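You operate a simulated robot arm through the tools that you are given. There is no shell and no other tool. Be economical: measure what you need, move in short steps, check, and stop when the job is done.

The job below is to be done with a simulated robot arm. You get a single attempt, and the scene is never put back.

JOB
Stand the strap meter beside the box with the yellow lid. It goes on the side that lies toward x +0.0, y -1.0 (a direction in the base frame), with about 3 cm between them.
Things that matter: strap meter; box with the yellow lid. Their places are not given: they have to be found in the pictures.

It is judged by the outcome, as a careful person would: the job done as asked, and still so three seconds after it is handed in. It fails if anything else is knocked over, pushed out of place, dropped, spilled or broken. A push-on lid holds only when it is set on centred and level and pressed home; a screw cap is set on level and turned clockwise until tight.

ROBOT AND FRAMES
A 6-joint arm with a two-finger parallel gripper, fixed in place. Base frame: the origin is at the foot of the arm, x ahead of it, y to its left, z up; the work surface is at about z = 0.82. Readings come in m, degrees, newtons and seconds.
With the tool pointing down near the work surface it reaches from about 0.24 to 0.64 m from the base axis. Its first joint turns from -66.0 to 66.0 degrees. Payload 2.7 kg.
The TCP is the grasp point between the finger pads, 0.023 m short of the fingertips. In the tool frame z runs along the fingers and y along their closing line. Largest opening 0.094 m; finger width 0.038, thickness 0.01; the body of the gripper, 0.054 by 0.096 m, starts 0.039 m behind the TCP.
Orientation is told as [roll, pitch, yaw] about the base's x, y, z axes, in that order, counted from this pose: with the fingers straight down and closing along the base's y, the tool's x points along the base's -x, its y along +y and its z along -z.

CONTROLS
- The arm moves only by the tool drive_tool. Its argument "steps" is a list of rows, each an object (a shift or turn left out is 0, a gripper value left out holds the last) with "slide": the shift along the tool's x, y, z in units of 40 mm (1.0 is 40 mm), a list of three; "turn": the turn, a rotation vector about the tool's x, y, z in units of 4 degrees (1.0 is 4 degrees), a list of three; "claw": the gripper command, from -1 (fully open) to 1 (shut), values between in proportion. In form: [{"slide": [tx, ty, tz], "turn": [wx, wy, wz], "claw": claw}, ...]. A call has 1 to 10 rows; each row shifts and turns the commanded pose from where the row before left it, along the tool's axes as they then stand. A call with a number of a shift or a turn outside -1 to 1 is refused whole. A row lasts 0.2 s, in which the tool goes at most 0.05 m and 8.6 degrees; a call with a longer step from one row to the next is refused whole, and so is a gripper value outside its range. Where a pose cannot be reached the arm comes as near as it can. A force on the tool above 40 N (or 10 N above the force at the start of the call, whichever is more), or a blocked arm, ends the call early, and 0.2 s more pass. Each finger travels about 0.045 m/s and halts on what it meets, pressing with about 30 N; the grip force reading is that of the motor and also rises with nothing between the fingers. The clock runs only during rows and for 0.2 s after the last one: add rows that do not move to give the fingers time. The reply holds the time, the measured pose of the TCP, the force on the tool along the base axes, the opening and the grip force, in the units named above and with some noise.
- Cameras (640 x 400 px; columns grow to the right, rows downward): "scene" is fixed at [0.0815, -0.4428, 1.3962]; the picture's right is [0.69, -0.72, 0.00], its down [-0.47, -0.45, -0.76] and it looks along [0.55, 0.53, -0.65] (base axes); focal length 327 px, centre (320, 200). "wrist" rides on the gripper at [-0.039, 0, -0.044] in the tool frame; the picture's right is [0.00, -1.00, 0.00], its down [0.97, 0.00, -0.24] and it looks along [0.24, 0.00, 0.97] (tool axes); focal length 218 px, centre (320, 200).
- snapshot(camera): a new picture of that camera. The clock stands still meanwhile.
- pixel_to_xyz(camera, pixels): there is no depth. For up to 12 entries [column, row, z] of the newest picture of that camera ("zoom" is the newest enlarged one), the place [x, y] in the base frame at which the ray of that pixel passes the height z, good to about 0.003 m. The clock stands still meanwhile.
- zoom(camera, box): a new picture of the part [left, top, right, bottom] of that camera's present view, enlarged. The clock stands still meanwhile.
- sign_off(): hands the job in; it is judged then, once.

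Go step by step. Measure first, check grasps and placings, and put right what went wrong. The budget is 60 turns and 30 pictures, counting those below and the enlarged ones. Unless the task says otherwise, let go and move clear before handing in, and close with one line.

The tools are called after "Emit:" as name(argument=value, ...) on one line, values as JSON. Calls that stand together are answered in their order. drive_tool: Moves the arm, as the interface text tells. Its arguments: {"type":"object","properties":{"steps":{"type":"array","items":{"type":"object","properties":{"slide":{"type":"array","items":{"type":"number"}},"turn":{"type":"array","items":{"type":"number"}},"claw":{"type":"number"}}}}},"required":["steps"]} The other tools are called the same way: snapshot (camera) takes a picture; pixel_to_xyz (camera, pixels) gives the place at which the rays of pixels pass given heights; zoom (camera, box) takes an enlarged picture of a part of a camera's view; sign_off () hands the job in.

At the start:

```text
time: 0.0
tool_pos: [0.3929, 0.0824, 1.003]
tcp_rot: [0.0, 0.0, -0.1]
force: [-0.1, -0.4, -0.9]
width: 0.0943
finger_force: 0.0
```

scene: 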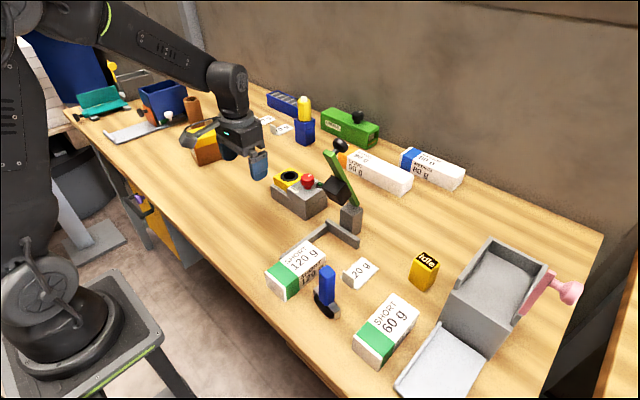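
wrist: 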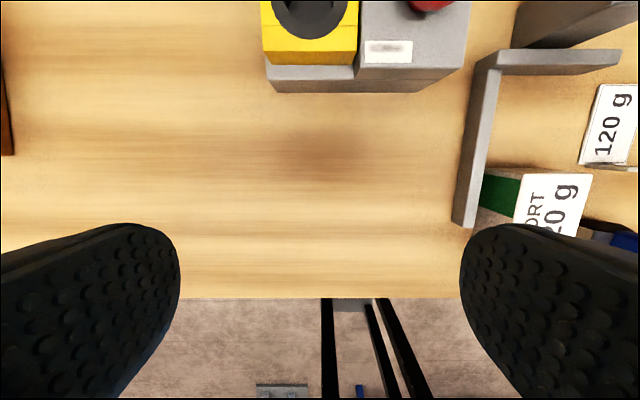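

I can't yet identify the strap meter or the yellow-lidded box, so I'm enlarging parts of the scene.

Emit:
zoom(camera="scene", box=[240, 80, 400, 180])

Emit:
zoom(camera="scene", box=[260, 140, 480, 330])

Emit:
zoom(camera="scene", box=[60, 60, 280, 190])

```text
4.00 times, centred on (320, 130) of scene
```

zoom: 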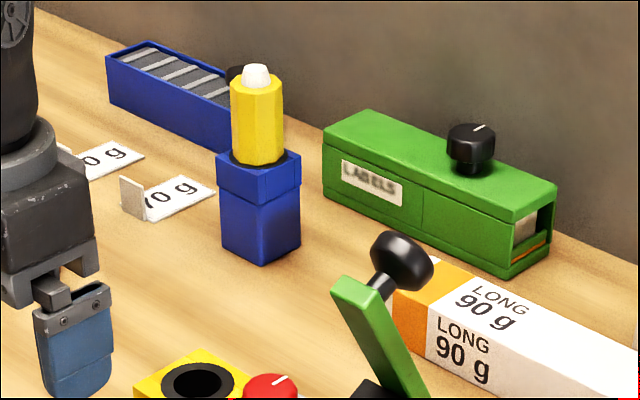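

```text
2.11 times, centred on (370, 235) of scene
```

zoom: 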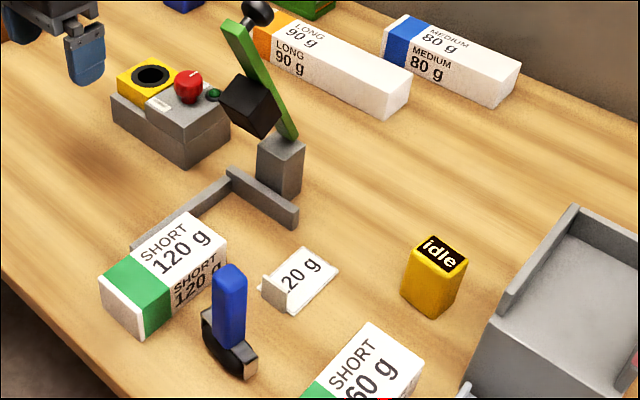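

```text
2.91 times, centred on (170, 125) of scene
```

zoom: 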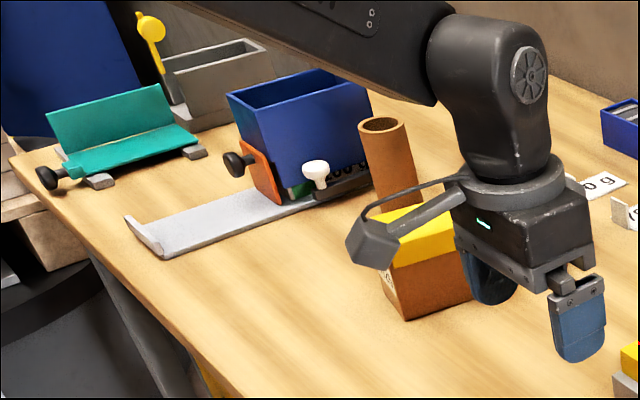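

The box with the yellow lid is the brown one near pixel (205,145). For the meter, the yellow block with the "idle" display at (424,270) and the blue-handled tool at (327,290) are the candidates, so I'm looking closer at both.

Emit:
zoom(camera="scene", box=[384, 240, 464, 300])

Emit:
zoom(camera="scene", box=[280, 250, 376, 330])

Emit:
zoom(camera="scene", box=[160, 90, 260, 180])

```text
6.67 times, centred on (424, 270) of scene
```

zoom: 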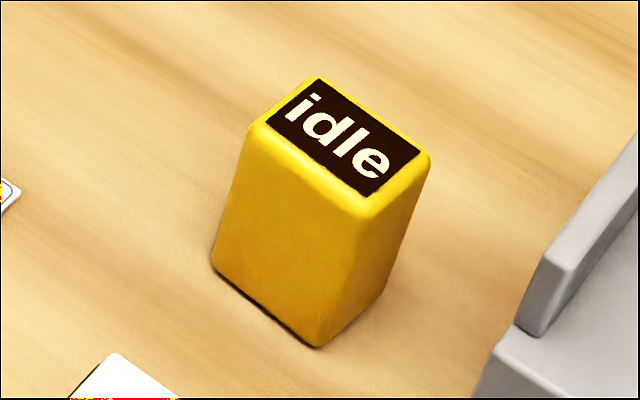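

```text
5.00 times, centred on (328, 290) of scene
```

zoom: 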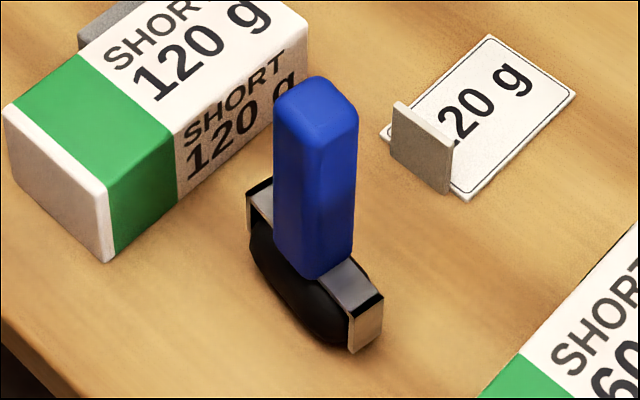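

```text
4.44 times, centred on (210, 135) of scene
```

zoom: 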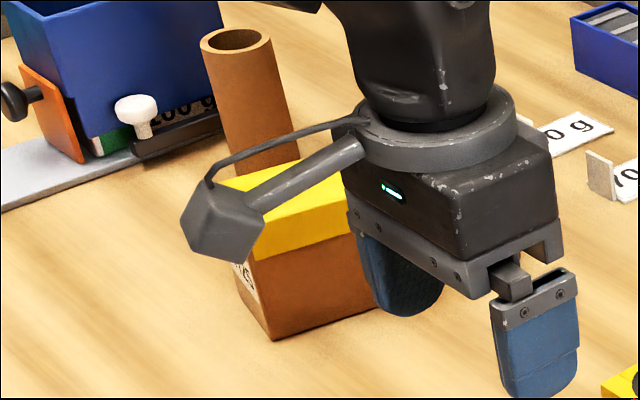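

The idle block looks like a small display meter. Before deciding I'm checking the gray device at (298,193) and measuring the idle block.

Emit:
zoom(camera="scene", box=[262, 155, 342, 225])

Emit:
pixel_to_xyz(camera="scene", pixels=[[410.8, 279, 0.82], [424, 291.5, 0.82], [433, 283, 0.82], [415.5, 256, 0.88], [431.5, 271, 0.88], [437.5, 264, 0.88], [423, 250, 0.88], [415.5, 256, 0.87], [431.5, 271, 0.87], [437.5, 264, 0.87]])

Emit:
pixel_to_xyz(camera="scene", pixels=[[221, 166, 0.82], [243, 160, 0.82], [212, 150, 0.82], [215, 147, 0.86], [238, 142, 0.86], [208, 130, 0.87]])

```text
5.71 times, centred on (302, 190) of scene
```

zoom: 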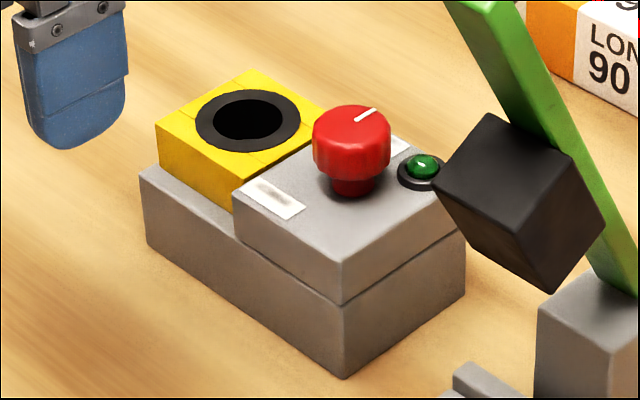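

```text
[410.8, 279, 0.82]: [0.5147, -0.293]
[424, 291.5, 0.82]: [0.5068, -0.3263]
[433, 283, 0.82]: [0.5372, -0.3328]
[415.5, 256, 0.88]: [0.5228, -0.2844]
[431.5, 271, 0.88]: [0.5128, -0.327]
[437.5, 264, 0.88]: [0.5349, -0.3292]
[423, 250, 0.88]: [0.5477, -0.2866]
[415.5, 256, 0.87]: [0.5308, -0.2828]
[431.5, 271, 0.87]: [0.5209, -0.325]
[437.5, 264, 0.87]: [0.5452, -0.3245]
```

```text
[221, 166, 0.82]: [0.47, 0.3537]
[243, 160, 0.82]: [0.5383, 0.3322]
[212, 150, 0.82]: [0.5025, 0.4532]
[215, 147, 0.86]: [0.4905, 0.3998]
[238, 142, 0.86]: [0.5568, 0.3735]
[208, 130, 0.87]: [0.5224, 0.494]
```

The gray device is a fixture with a dial and a hole, so the yellow "idle" display block is the strap meter, at about (0.526,-0.308) with a footprint near 0.03 x 0.043 m and roughly 6 cm tall. I'll rise and move toward it along x≈0.39, clear of the green lever.

Emit:
drive_tool(steps=[{"slide": [0, 0, -1], "claw": -1}, {"slide": [0, 0, -1]}, {"slide": [0, -1, 0]}, {"slide": [0, -1, 0]}, {"slide": [0, -1, 0]}, {"slide": [0, -1, 0]}, {"slide": [0, -1, 0]}, {"slide": [0, -1, 0]}, {"slide": [0, -1, 0]}, {"slide": [0, -1, 0]}])

Emit:
drive_tool(steps=[{"slide": [0, -1, 0]}, {"slide": [0, -0.75, 0.5]}, {"slide": [-0.75, 0, 0.5]}, {"slide": [-0.75, 0, 0.5]}, {"slide": [-0.5, 0, 0]}, {}])

Emit:
snapshot(camera="wrist")

Emit:
snapshot(camera="scene")

```text
time: 2.2
tool_pos: [0.3943, -0.2381, 1.0853]
tcp_rot: [0.0, 0.0, 0.1]
force: [0.0, -0.1, 0.5]
width: 0.0941
finger_force: 0.1
```

```text
time: 3.6
tool_pos: [0.4723, -0.3059, 1.023]
tcp_rot: [0.1, -0.1, 0.1]
force: [-0.2, 0.2, 0.5]
width: 0.0941
finger_force: 0.1
```

```text
20 pictures are left
```

wrist: 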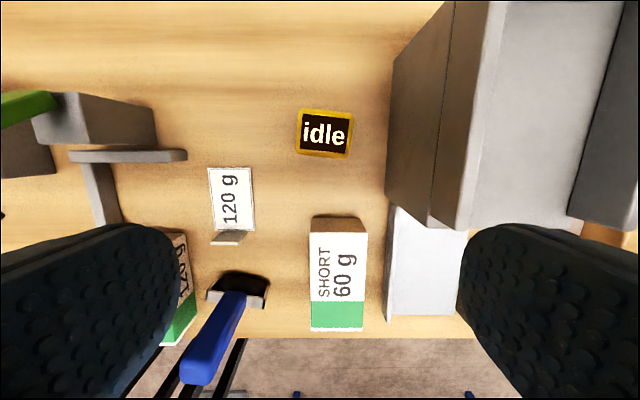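

```text
19 pictures are left
```

scene: 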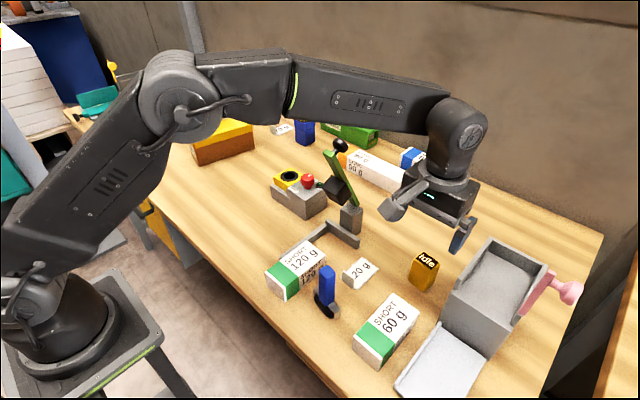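

The box with the yellow lid is now mostly visible at (222,142), and the meter is in the wrist view at (325,133), with the gray chute to its right. I'm measuring the meter, the chute clearance and the box.

Emit:
pixel_to_xyz(camera="wrist", pixels=[[301, 108, 0.88], [355, 113, 0.88], [351, 158, 0.88], [296, 151, 0.88], [393, 62, 0.82], [387, 190, 0.82], [427, 225, 0.88], [155, 115, 0.85], [317, 231, 0.82], [365, 233, 0.82], [314, 215, 0.86], [365, 220, 0.86]])

Emit:
zoom(camera="scene", box=[170, 95, 290, 175])

Emit:
zoom(camera="wrist", box=[260, 80, 420, 180])

```text
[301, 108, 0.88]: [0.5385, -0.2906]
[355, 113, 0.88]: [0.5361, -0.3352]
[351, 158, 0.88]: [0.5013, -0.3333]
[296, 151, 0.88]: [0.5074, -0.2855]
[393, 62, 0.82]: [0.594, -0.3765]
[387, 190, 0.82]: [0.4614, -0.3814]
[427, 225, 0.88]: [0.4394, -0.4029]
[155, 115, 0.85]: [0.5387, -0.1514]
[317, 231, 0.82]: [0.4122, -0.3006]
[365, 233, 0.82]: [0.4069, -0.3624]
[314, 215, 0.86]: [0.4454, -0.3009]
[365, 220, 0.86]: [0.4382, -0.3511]
```

```text
5.00 times, centred on (230, 135) of scene
```

zoom: 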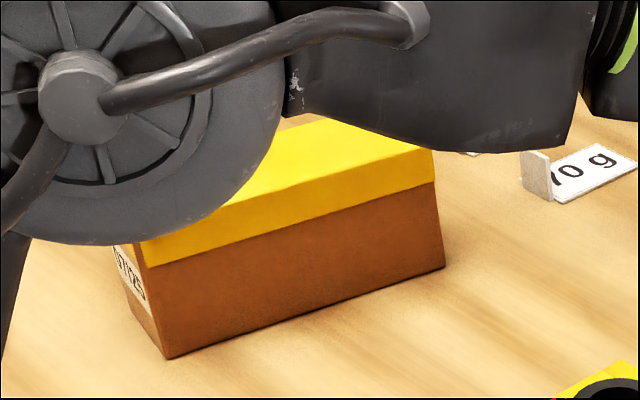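

```text
4.00 times, centred on (340, 130) of wrist
```

zoom: 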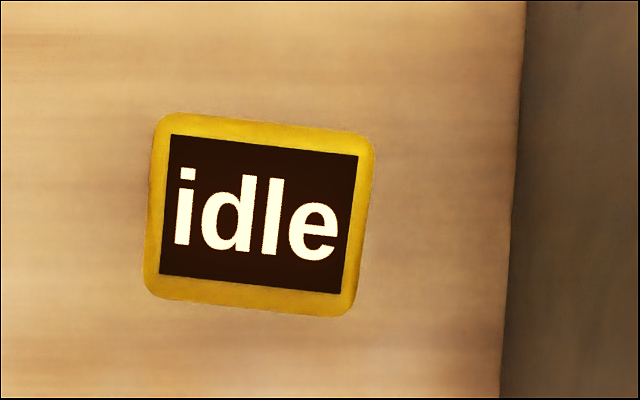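

The meter top is near z 0.89, its centre at about (0.520,-0.311), yawed about -6°; the chute wall is at y≈-0.38. Next I'm measuring the box edges, whose bottom edge runs from (199.4,166.6) to (254.6,148.2), and the gray device on that side.

Emit:
pixel_to_xyz(camera="scene", pixels=[[199.4, 166.6, 0.82], [254.6, 148.2, 0.82], [253, 131.4, 0.86], [252.6, 124.6, 0.88], [252.6, 124.6, 0.89], [252.6, 124.6, 0.9], [195.2, 148.2, 0.87], [272, 197, 0.82], [286, 175, 0.87], [275, 181, 0.85], [190, 149, 0.82]])

```text
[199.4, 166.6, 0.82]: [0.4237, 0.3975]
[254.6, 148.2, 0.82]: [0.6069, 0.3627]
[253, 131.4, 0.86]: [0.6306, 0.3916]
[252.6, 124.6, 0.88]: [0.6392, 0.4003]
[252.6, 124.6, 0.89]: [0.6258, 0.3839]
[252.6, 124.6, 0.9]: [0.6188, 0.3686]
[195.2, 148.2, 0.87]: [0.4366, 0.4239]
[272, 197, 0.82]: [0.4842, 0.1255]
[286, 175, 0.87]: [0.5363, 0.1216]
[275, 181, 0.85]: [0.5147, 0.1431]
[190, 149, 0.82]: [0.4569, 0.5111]
```

The box face nearest the arm runs from (0.424,0.398) to (0.607,0.363), a yaw of about -10.7°, and the lid top is at about 0.90. I'll go above the meter with a -6° yaw and the gripper partly closed.

Emit:
drive_tool(steps=[{"slide": [-0.6, -0.06, 0], "claw": -0.45}, {"slide": [-0.6, -0.06, 0]}, {"turn": [0, 0, 0.75]}, {"turn": [0, 0, 0.75]}, {"slide": [0, 0, 1]}, {"slide": [0, 0, 0.7]}, {}, {}])

Emit:
snapshot(camera="wrist")

Emit:
zoom(camera="scene", box=[360, 160, 520, 310])

```text
time: 5.4
tool_pos: [0.5213, -0.3121, 0.9564]
tcp_rot: [0.0, 0.1, -6.0]
force: [-0.3, -0.2, -0.7]
width: 0.0682
finger_force: 0.0
```

```text
16 pictures are left
```

wrist: 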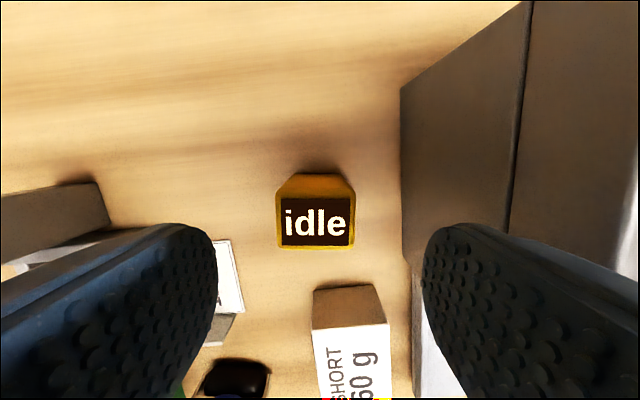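

```text
2.67 times, centred on (440, 235) of scene
```

zoom: 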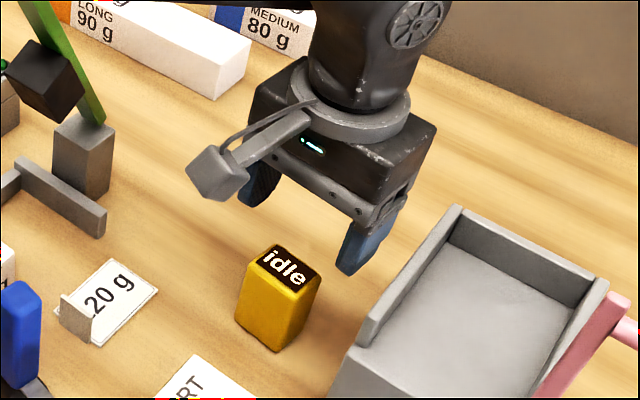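

Yaw is aligned. I'm checking the meter's centre in this closer view.

Emit:
pixel_to_xyz(camera="wrist", pixels=[[276, 197, 0.885], [355, 194, 0.885], [352, 250, 0.885], [276, 249, 0.885], [276, 197, 0.875], [355, 194, 0.875], [352, 250, 0.875], [276, 249, 0.875], [300, 175, 0.82], [343, 174, 0.82], [402, 85, 0.82], [405, 250, 0.82]])

```text
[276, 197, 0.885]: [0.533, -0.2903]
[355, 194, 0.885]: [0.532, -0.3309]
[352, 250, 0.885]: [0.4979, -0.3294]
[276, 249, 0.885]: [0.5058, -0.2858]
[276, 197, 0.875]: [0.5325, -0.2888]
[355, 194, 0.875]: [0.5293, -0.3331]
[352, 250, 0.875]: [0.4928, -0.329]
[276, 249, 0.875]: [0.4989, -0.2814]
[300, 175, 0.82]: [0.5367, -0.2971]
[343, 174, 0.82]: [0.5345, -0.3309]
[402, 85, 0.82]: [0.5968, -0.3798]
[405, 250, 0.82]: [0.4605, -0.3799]
```

The centre is at (0.518,-0.309), about 3 mm off. I'll correct that, descend to z≈0.872, and close.

Emit:
drive_tool(steps=[{"slide": [0.07, 0.06, 0.5]}, {"slide": [0, 0, 0.6]}, {"slide": [0, 0, 0.5]}, {"slide": [0, 0, 0.5]}, {}, {}])

Emit:
drive_tool(steps=[{"claw": 0}, {"claw": 0.3}, {"claw": 0.6}, {"claw": 0.6}, {"claw": 0.6}, {"claw": 0.6}])

Emit:
zoom(camera="scene", box=[360, 160, 520, 310])

```text
time: 6.8
tool_pos: [0.5169, -0.309, 0.8708]
tcp_rot: [0.0, 0.0, -6.0]
force: [-0.3, 0.7, 0.7]
width: 0.0684
finger_force: 0.1
```

```text
time: 8.2
tool_pos: [0.5164, -0.3094, 0.8703]
tcp_rot: [0.0, -0.1, -6.0]
force: [0.6, -1.3, 0.2]
width: 0.0436
finger_force: 29.7
```

```text
2.67 times, centred on (440, 235) of scene
```

zoom: 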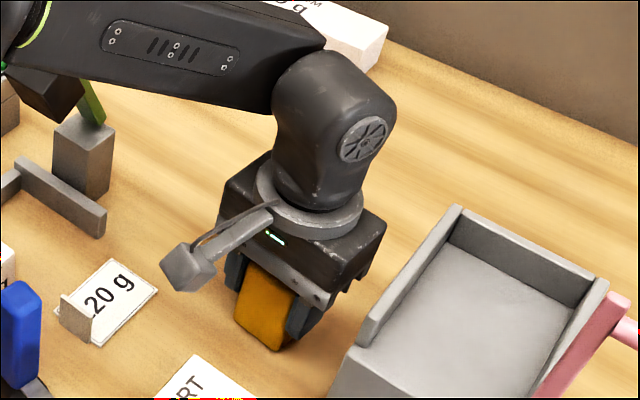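

The meter is held (width 0.0436, 29.7 N). I'll lift straight up and pull back to x≈0.40.

Emit:
drive_tool(steps=[{"slide": [0, 0, -0.5]}, {"slide": [0, 0, -1]}, {"slide": [0, 0, -1]}, {"slide": [0, 0, -1]}, {"slide": [0, 0, -1]}, {"slide": [0, 0, -0.8]}, {"slide": [1, 0, 0]}, {"slide": [1, 0, 0]}, {"slide": [1, 0, 0]}, {}])

Emit:
snapshot(camera="scene")

```text
time: 10.4
tool_pos: [0.3984, -0.2963, 1.0848]
tcp_rot: [0.0, -0.1, -6.0]
force: [-0.2, -0.2, -1.5]
width: 0.0436
finger_force: 30.3
```

```text
13 pictures are left
```

scene: 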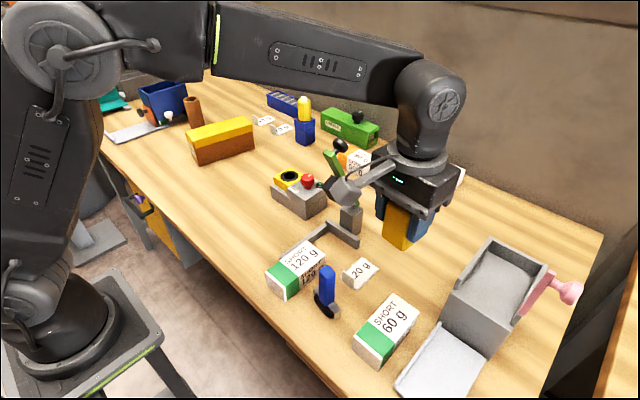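

The meter is lifted and the whole box is now visible at (222,140), so I'm enlarging it for a precise measurement.

Emit:
zoom(camera="scene", box=[174, 105, 270, 170])

```text
6.15 times, centred on (222, 138) of scene
```

zoom: 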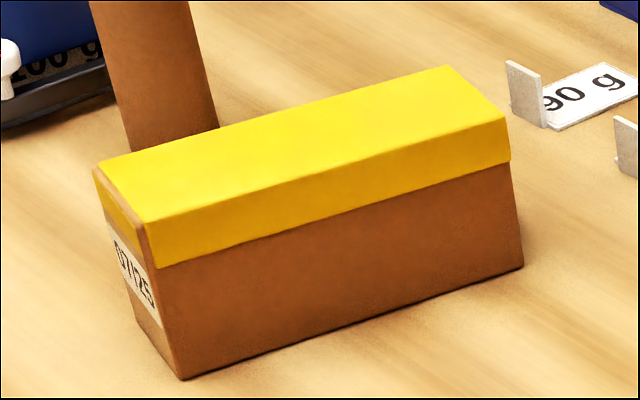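

Emit:
pixel_to_xyz(camera="zoom", pixels=[[181, 379, 0.82], [522, 267, 0.82], [137, 318, 0.82], [505, 120, 0.9], [145, 221, 0.9], [97, 165, 0.9], [446, 66, 0.9], [505, 120, 0.895], [145, 221, 0.895], [505, 120, 0.89], [145, 221, 0.89], [350, 323, 0.82]])

```text
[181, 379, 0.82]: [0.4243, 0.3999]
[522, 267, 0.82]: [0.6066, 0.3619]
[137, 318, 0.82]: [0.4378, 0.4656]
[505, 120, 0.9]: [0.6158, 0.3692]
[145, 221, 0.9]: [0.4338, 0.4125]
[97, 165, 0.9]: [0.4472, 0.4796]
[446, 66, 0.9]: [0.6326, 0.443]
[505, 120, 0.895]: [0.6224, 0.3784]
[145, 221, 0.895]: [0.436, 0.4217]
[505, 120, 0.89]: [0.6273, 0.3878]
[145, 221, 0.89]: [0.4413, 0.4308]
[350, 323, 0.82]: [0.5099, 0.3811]
```

The box front face runs (0.424,0.400) to (0.607,0.362), yaw -11.8°, top at about 0.906. The target meter centre is (0.512,0.3285) with the tool yawed -11.8°. I'm carrying it across at x≈0.40.

Emit:
drive_tool(steps=[{"slide": [0.1, 0.96, 0]}, {"slide": [0.1, 0.96, 0]}, {"slide": [0.1, 0.96, 0]}, {"slide": [0.1, 0.96, 0]}, {"slide": [0.1, 0.96, 0]}, {"slide": [0.1, 0.96, 0]}, {"slide": [0.1, 0.96, 0]}, {"slide": [0.1, 0.96, 0]}, {"slide": [0.1, 0.96, 0]}, {"slide": [0.1, 0.96, 0]}])

Emit:
drive_tool(steps=[{"slide": [0.1, 0.96, 0]}, {"slide": [0.1, 0.96, 0]}, {"slide": [0.1, 0.96, 0]}, {"slide": [0.1, 0.96, 0]}, {"slide": [0.1, 0.96, 0]}, {"slide": [0, 0.5, 0]}, {"turn": [0, 0, 0.75]}, {"turn": [0, 0, 0.7]}, {}])

```text
time: 12.6
tool_pos: [0.3982, 0.0889, 1.0823]
tcp_rot: [-0.1, 0.0, -6.1]
force: [1.1, 0.5, -1.2]
width: 0.0439
finger_force: 30.2
```

```text
time: 14.6
tool_pos: [0.4006, 0.3022, 1.0835]
tcp_rot: [0.1, 0.0, -11.9]
force: [-0.1, -0.3, -0.7]
width: 0.0437
finger_force: 30.2
```

Now I'll move over the target and part-way down, then check.

Emit:
drive_tool(steps=[{"slide": [-0.852, 0.403, 0]}, {"slide": [-0.852, 0.403, 0]}, {"slide": [-0.852, 0.403, 0]}, {"slide": [0, 0, 1]}, {"slide": [0, 0, 1]}, {"slide": [0, 0, 1]}, {}, {}])

Emit:
zoom(camera="scene", box=[150, 60, 310, 180])

Emit:
snapshot(camera="wrist")

```text
time: 16.4
tool_pos: [0.5121, 0.3304, 0.9651]
tcp_rot: [0.0, 0.0, -11.8]
force: [1.2, -0.7, -0.8]
width: 0.0437
finger_force: 30.2
```

```text
3.33 times, centred on (230, 120) of scene
```

zoom: 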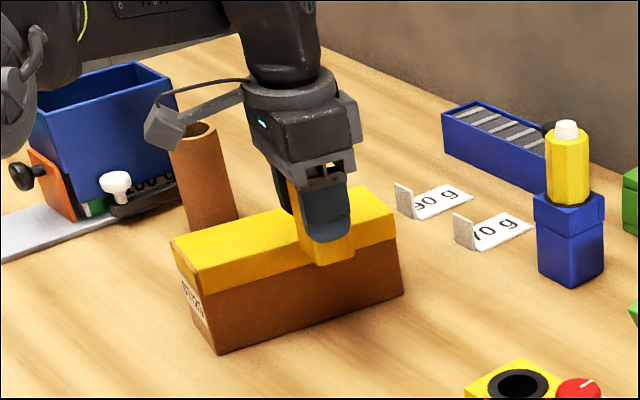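

```text
10 pictures are left
```

wrist: 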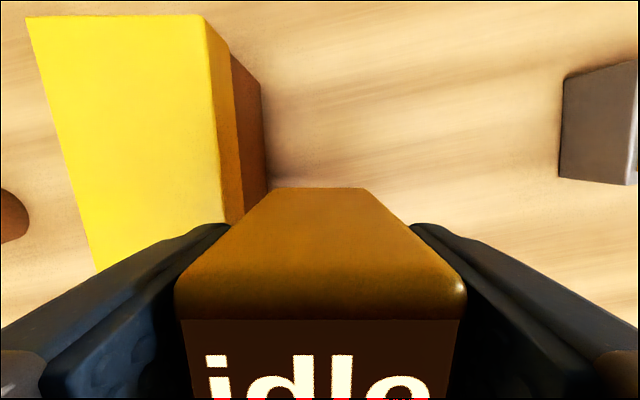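

The box edge is at columns 205–268 on the left and the clearance looks good. I'm measuring the box face from this view.

Emit:
pixel_to_xyz(camera="wrist", pixels=[[261, 84, 0.82], [268, 188, 0.82], [204, 14, 0.905], [222, 150, 0.905], [224, 222, 0.905], [28, 16, 0.905], [240, 138, 0.88], [244, 215, 0.88]])

```text
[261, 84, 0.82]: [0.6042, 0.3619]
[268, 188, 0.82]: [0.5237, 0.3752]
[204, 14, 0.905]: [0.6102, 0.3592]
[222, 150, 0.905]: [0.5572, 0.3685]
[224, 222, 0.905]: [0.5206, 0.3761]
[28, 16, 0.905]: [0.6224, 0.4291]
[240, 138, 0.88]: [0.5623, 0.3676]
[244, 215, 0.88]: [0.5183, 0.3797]
```

The gap would be about 25–28 mm, so I'll shift 4 mm away from the box and lower to z≈0.871, the height it was grasped at.

Emit:
drive_tool(steps=[{"slide": [0, -0.1, 0.4]}, {"slide": [0, 0, 0.7]}, {"slide": [0, 0, 0.6]}, {"slide": [0, 0, 0.4]}, {"slide": [0, 0, 0.2]}, {}, {}])

Emit:
zoom(camera="scene", box=[150, 60, 310, 180])

```text
time: 18.0
tool_pos: [0.5099, 0.3252, 0.8718]
tcp_rot: [0.0, 0.0, -11.8]
force: [-0.8, -0.4, -1.7]
width: 0.0439
finger_force: 29.9
```

```text
3.33 times, centred on (230, 120) of scene
```

zoom: 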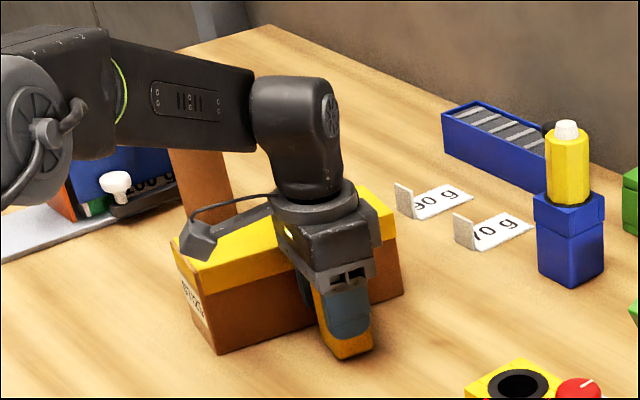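

It is almost down. I'll nudge down about 1 mm until contact, then open slightly, to about 0.062 m.

Emit:
drive_tool(steps=[{"slide": [0, 0, 0.03]}, {}, {}])

```text
time: 18.8
tool_pos: [0.5097, 0.3248, 0.8712]
tcp_rot: [0.0, 0.1, -11.8]
force: [-1.4, -0.2, -1.6]
width: 0.0436
finger_force: 29.8
```

Emit:
drive_tool(steps=[{"slide": [0, 0, 0.025]}, {}, {}])

```text
time: 19.6
tool_pos: [0.5107, 0.3247, 0.8708]
tcp_rot: [-0.1, 0.1, -11.8]
force: [-0.7, -0.1, 2.6]
width: 0.044
finger_force: 30.0
```

The vertical force rose to +2.6 N, so the meter is on the table. I'll open gently and rise.

Emit:
drive_tool(steps=[{"claw": -0.05}, {"claw": -0.3}, {"claw": -0.3}, {"claw": -0.3}])

Emit:
drive_tool(steps=[{"slide": [0, 0, -0.5]}, {"slide": [0, 0, -0.7]}, {"slide": [0, 0, -1]}, {"slide": [0, 0, -1]}, {"slide": [0, 0, -1]}, {"slide": [1, 0, 0]}, {"slide": [1, 0, 0]}, {"slide": [1, -0.5, 0]}, {"slide": [0, -1, 0]}, {}])

Emit:
zoom(camera="scene", box=[150, 60, 310, 180])

Emit:
snapshot(camera="wrist")

```text
time: 20.6
tool_pos: [0.5113, 0.3253, 0.8698]
tcp_rot: [0.0, 0.0, -11.8]
force: [0.4, -0.1, -0.8]
width: 0.0609
finger_force: 0.2
```

```text
time: 22.8
tool_pos: [0.3786, 0.2915, 1.0383]
tcp_rot: [0.0, 0.0, -11.8]
force: [0.5, 0.7, -0.6]
width: 0.0612
finger_force: 0.0
```

```text
3.33 times, centred on (230, 120) of scene
```

zoom: 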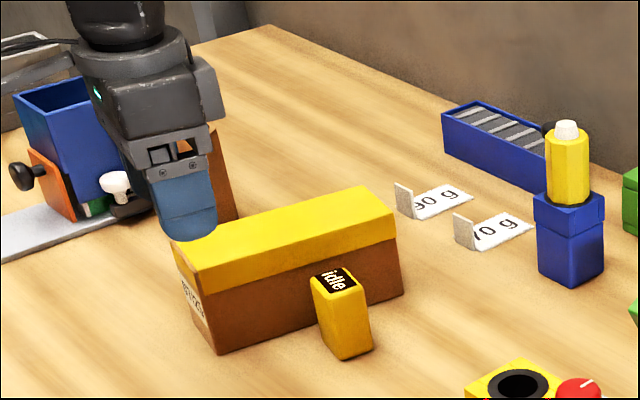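

```text
7 pictures are left
```

wrist: 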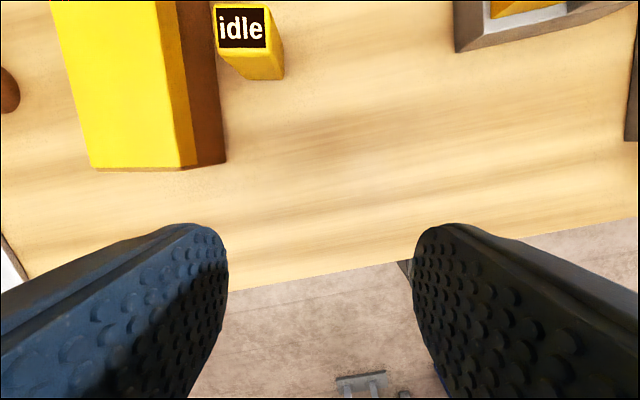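

The meter stands upright beside the undisturbed box. I'm verifying the gap from the bottom edges.

Emit:
pixel_to_xyz(camera="wrist", pixels=[[226, 162, 0.82], [214, 3, 0.89], [265, 5, 0.89], [268, 46, 0.89], [219, 47, 0.89], [247, 79, 0.82], [283, 80, 0.82], [214, 30, 0.82]])

```text
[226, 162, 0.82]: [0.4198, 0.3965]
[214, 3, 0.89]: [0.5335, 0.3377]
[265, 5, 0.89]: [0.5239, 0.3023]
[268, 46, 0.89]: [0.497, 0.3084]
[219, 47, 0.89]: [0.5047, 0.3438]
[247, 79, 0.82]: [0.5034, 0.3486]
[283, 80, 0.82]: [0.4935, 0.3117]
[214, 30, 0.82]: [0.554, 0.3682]
```

The strap meter (I took the yellow block with the "idle" display to be it) is standing upright on the −y side of the yellow-lidded box, about 3.2 cm away, and the arm is clear.

Emit:
sign_off()

```text
The job is handed in.
```

The strap meter now stands upright on the −y side of the box with the yellow lid, with a gap of about 3.2 cm, and nothing near it was disturbed. I took the yellow block with the "idle" display to be the strap meter; nothing on it names it.
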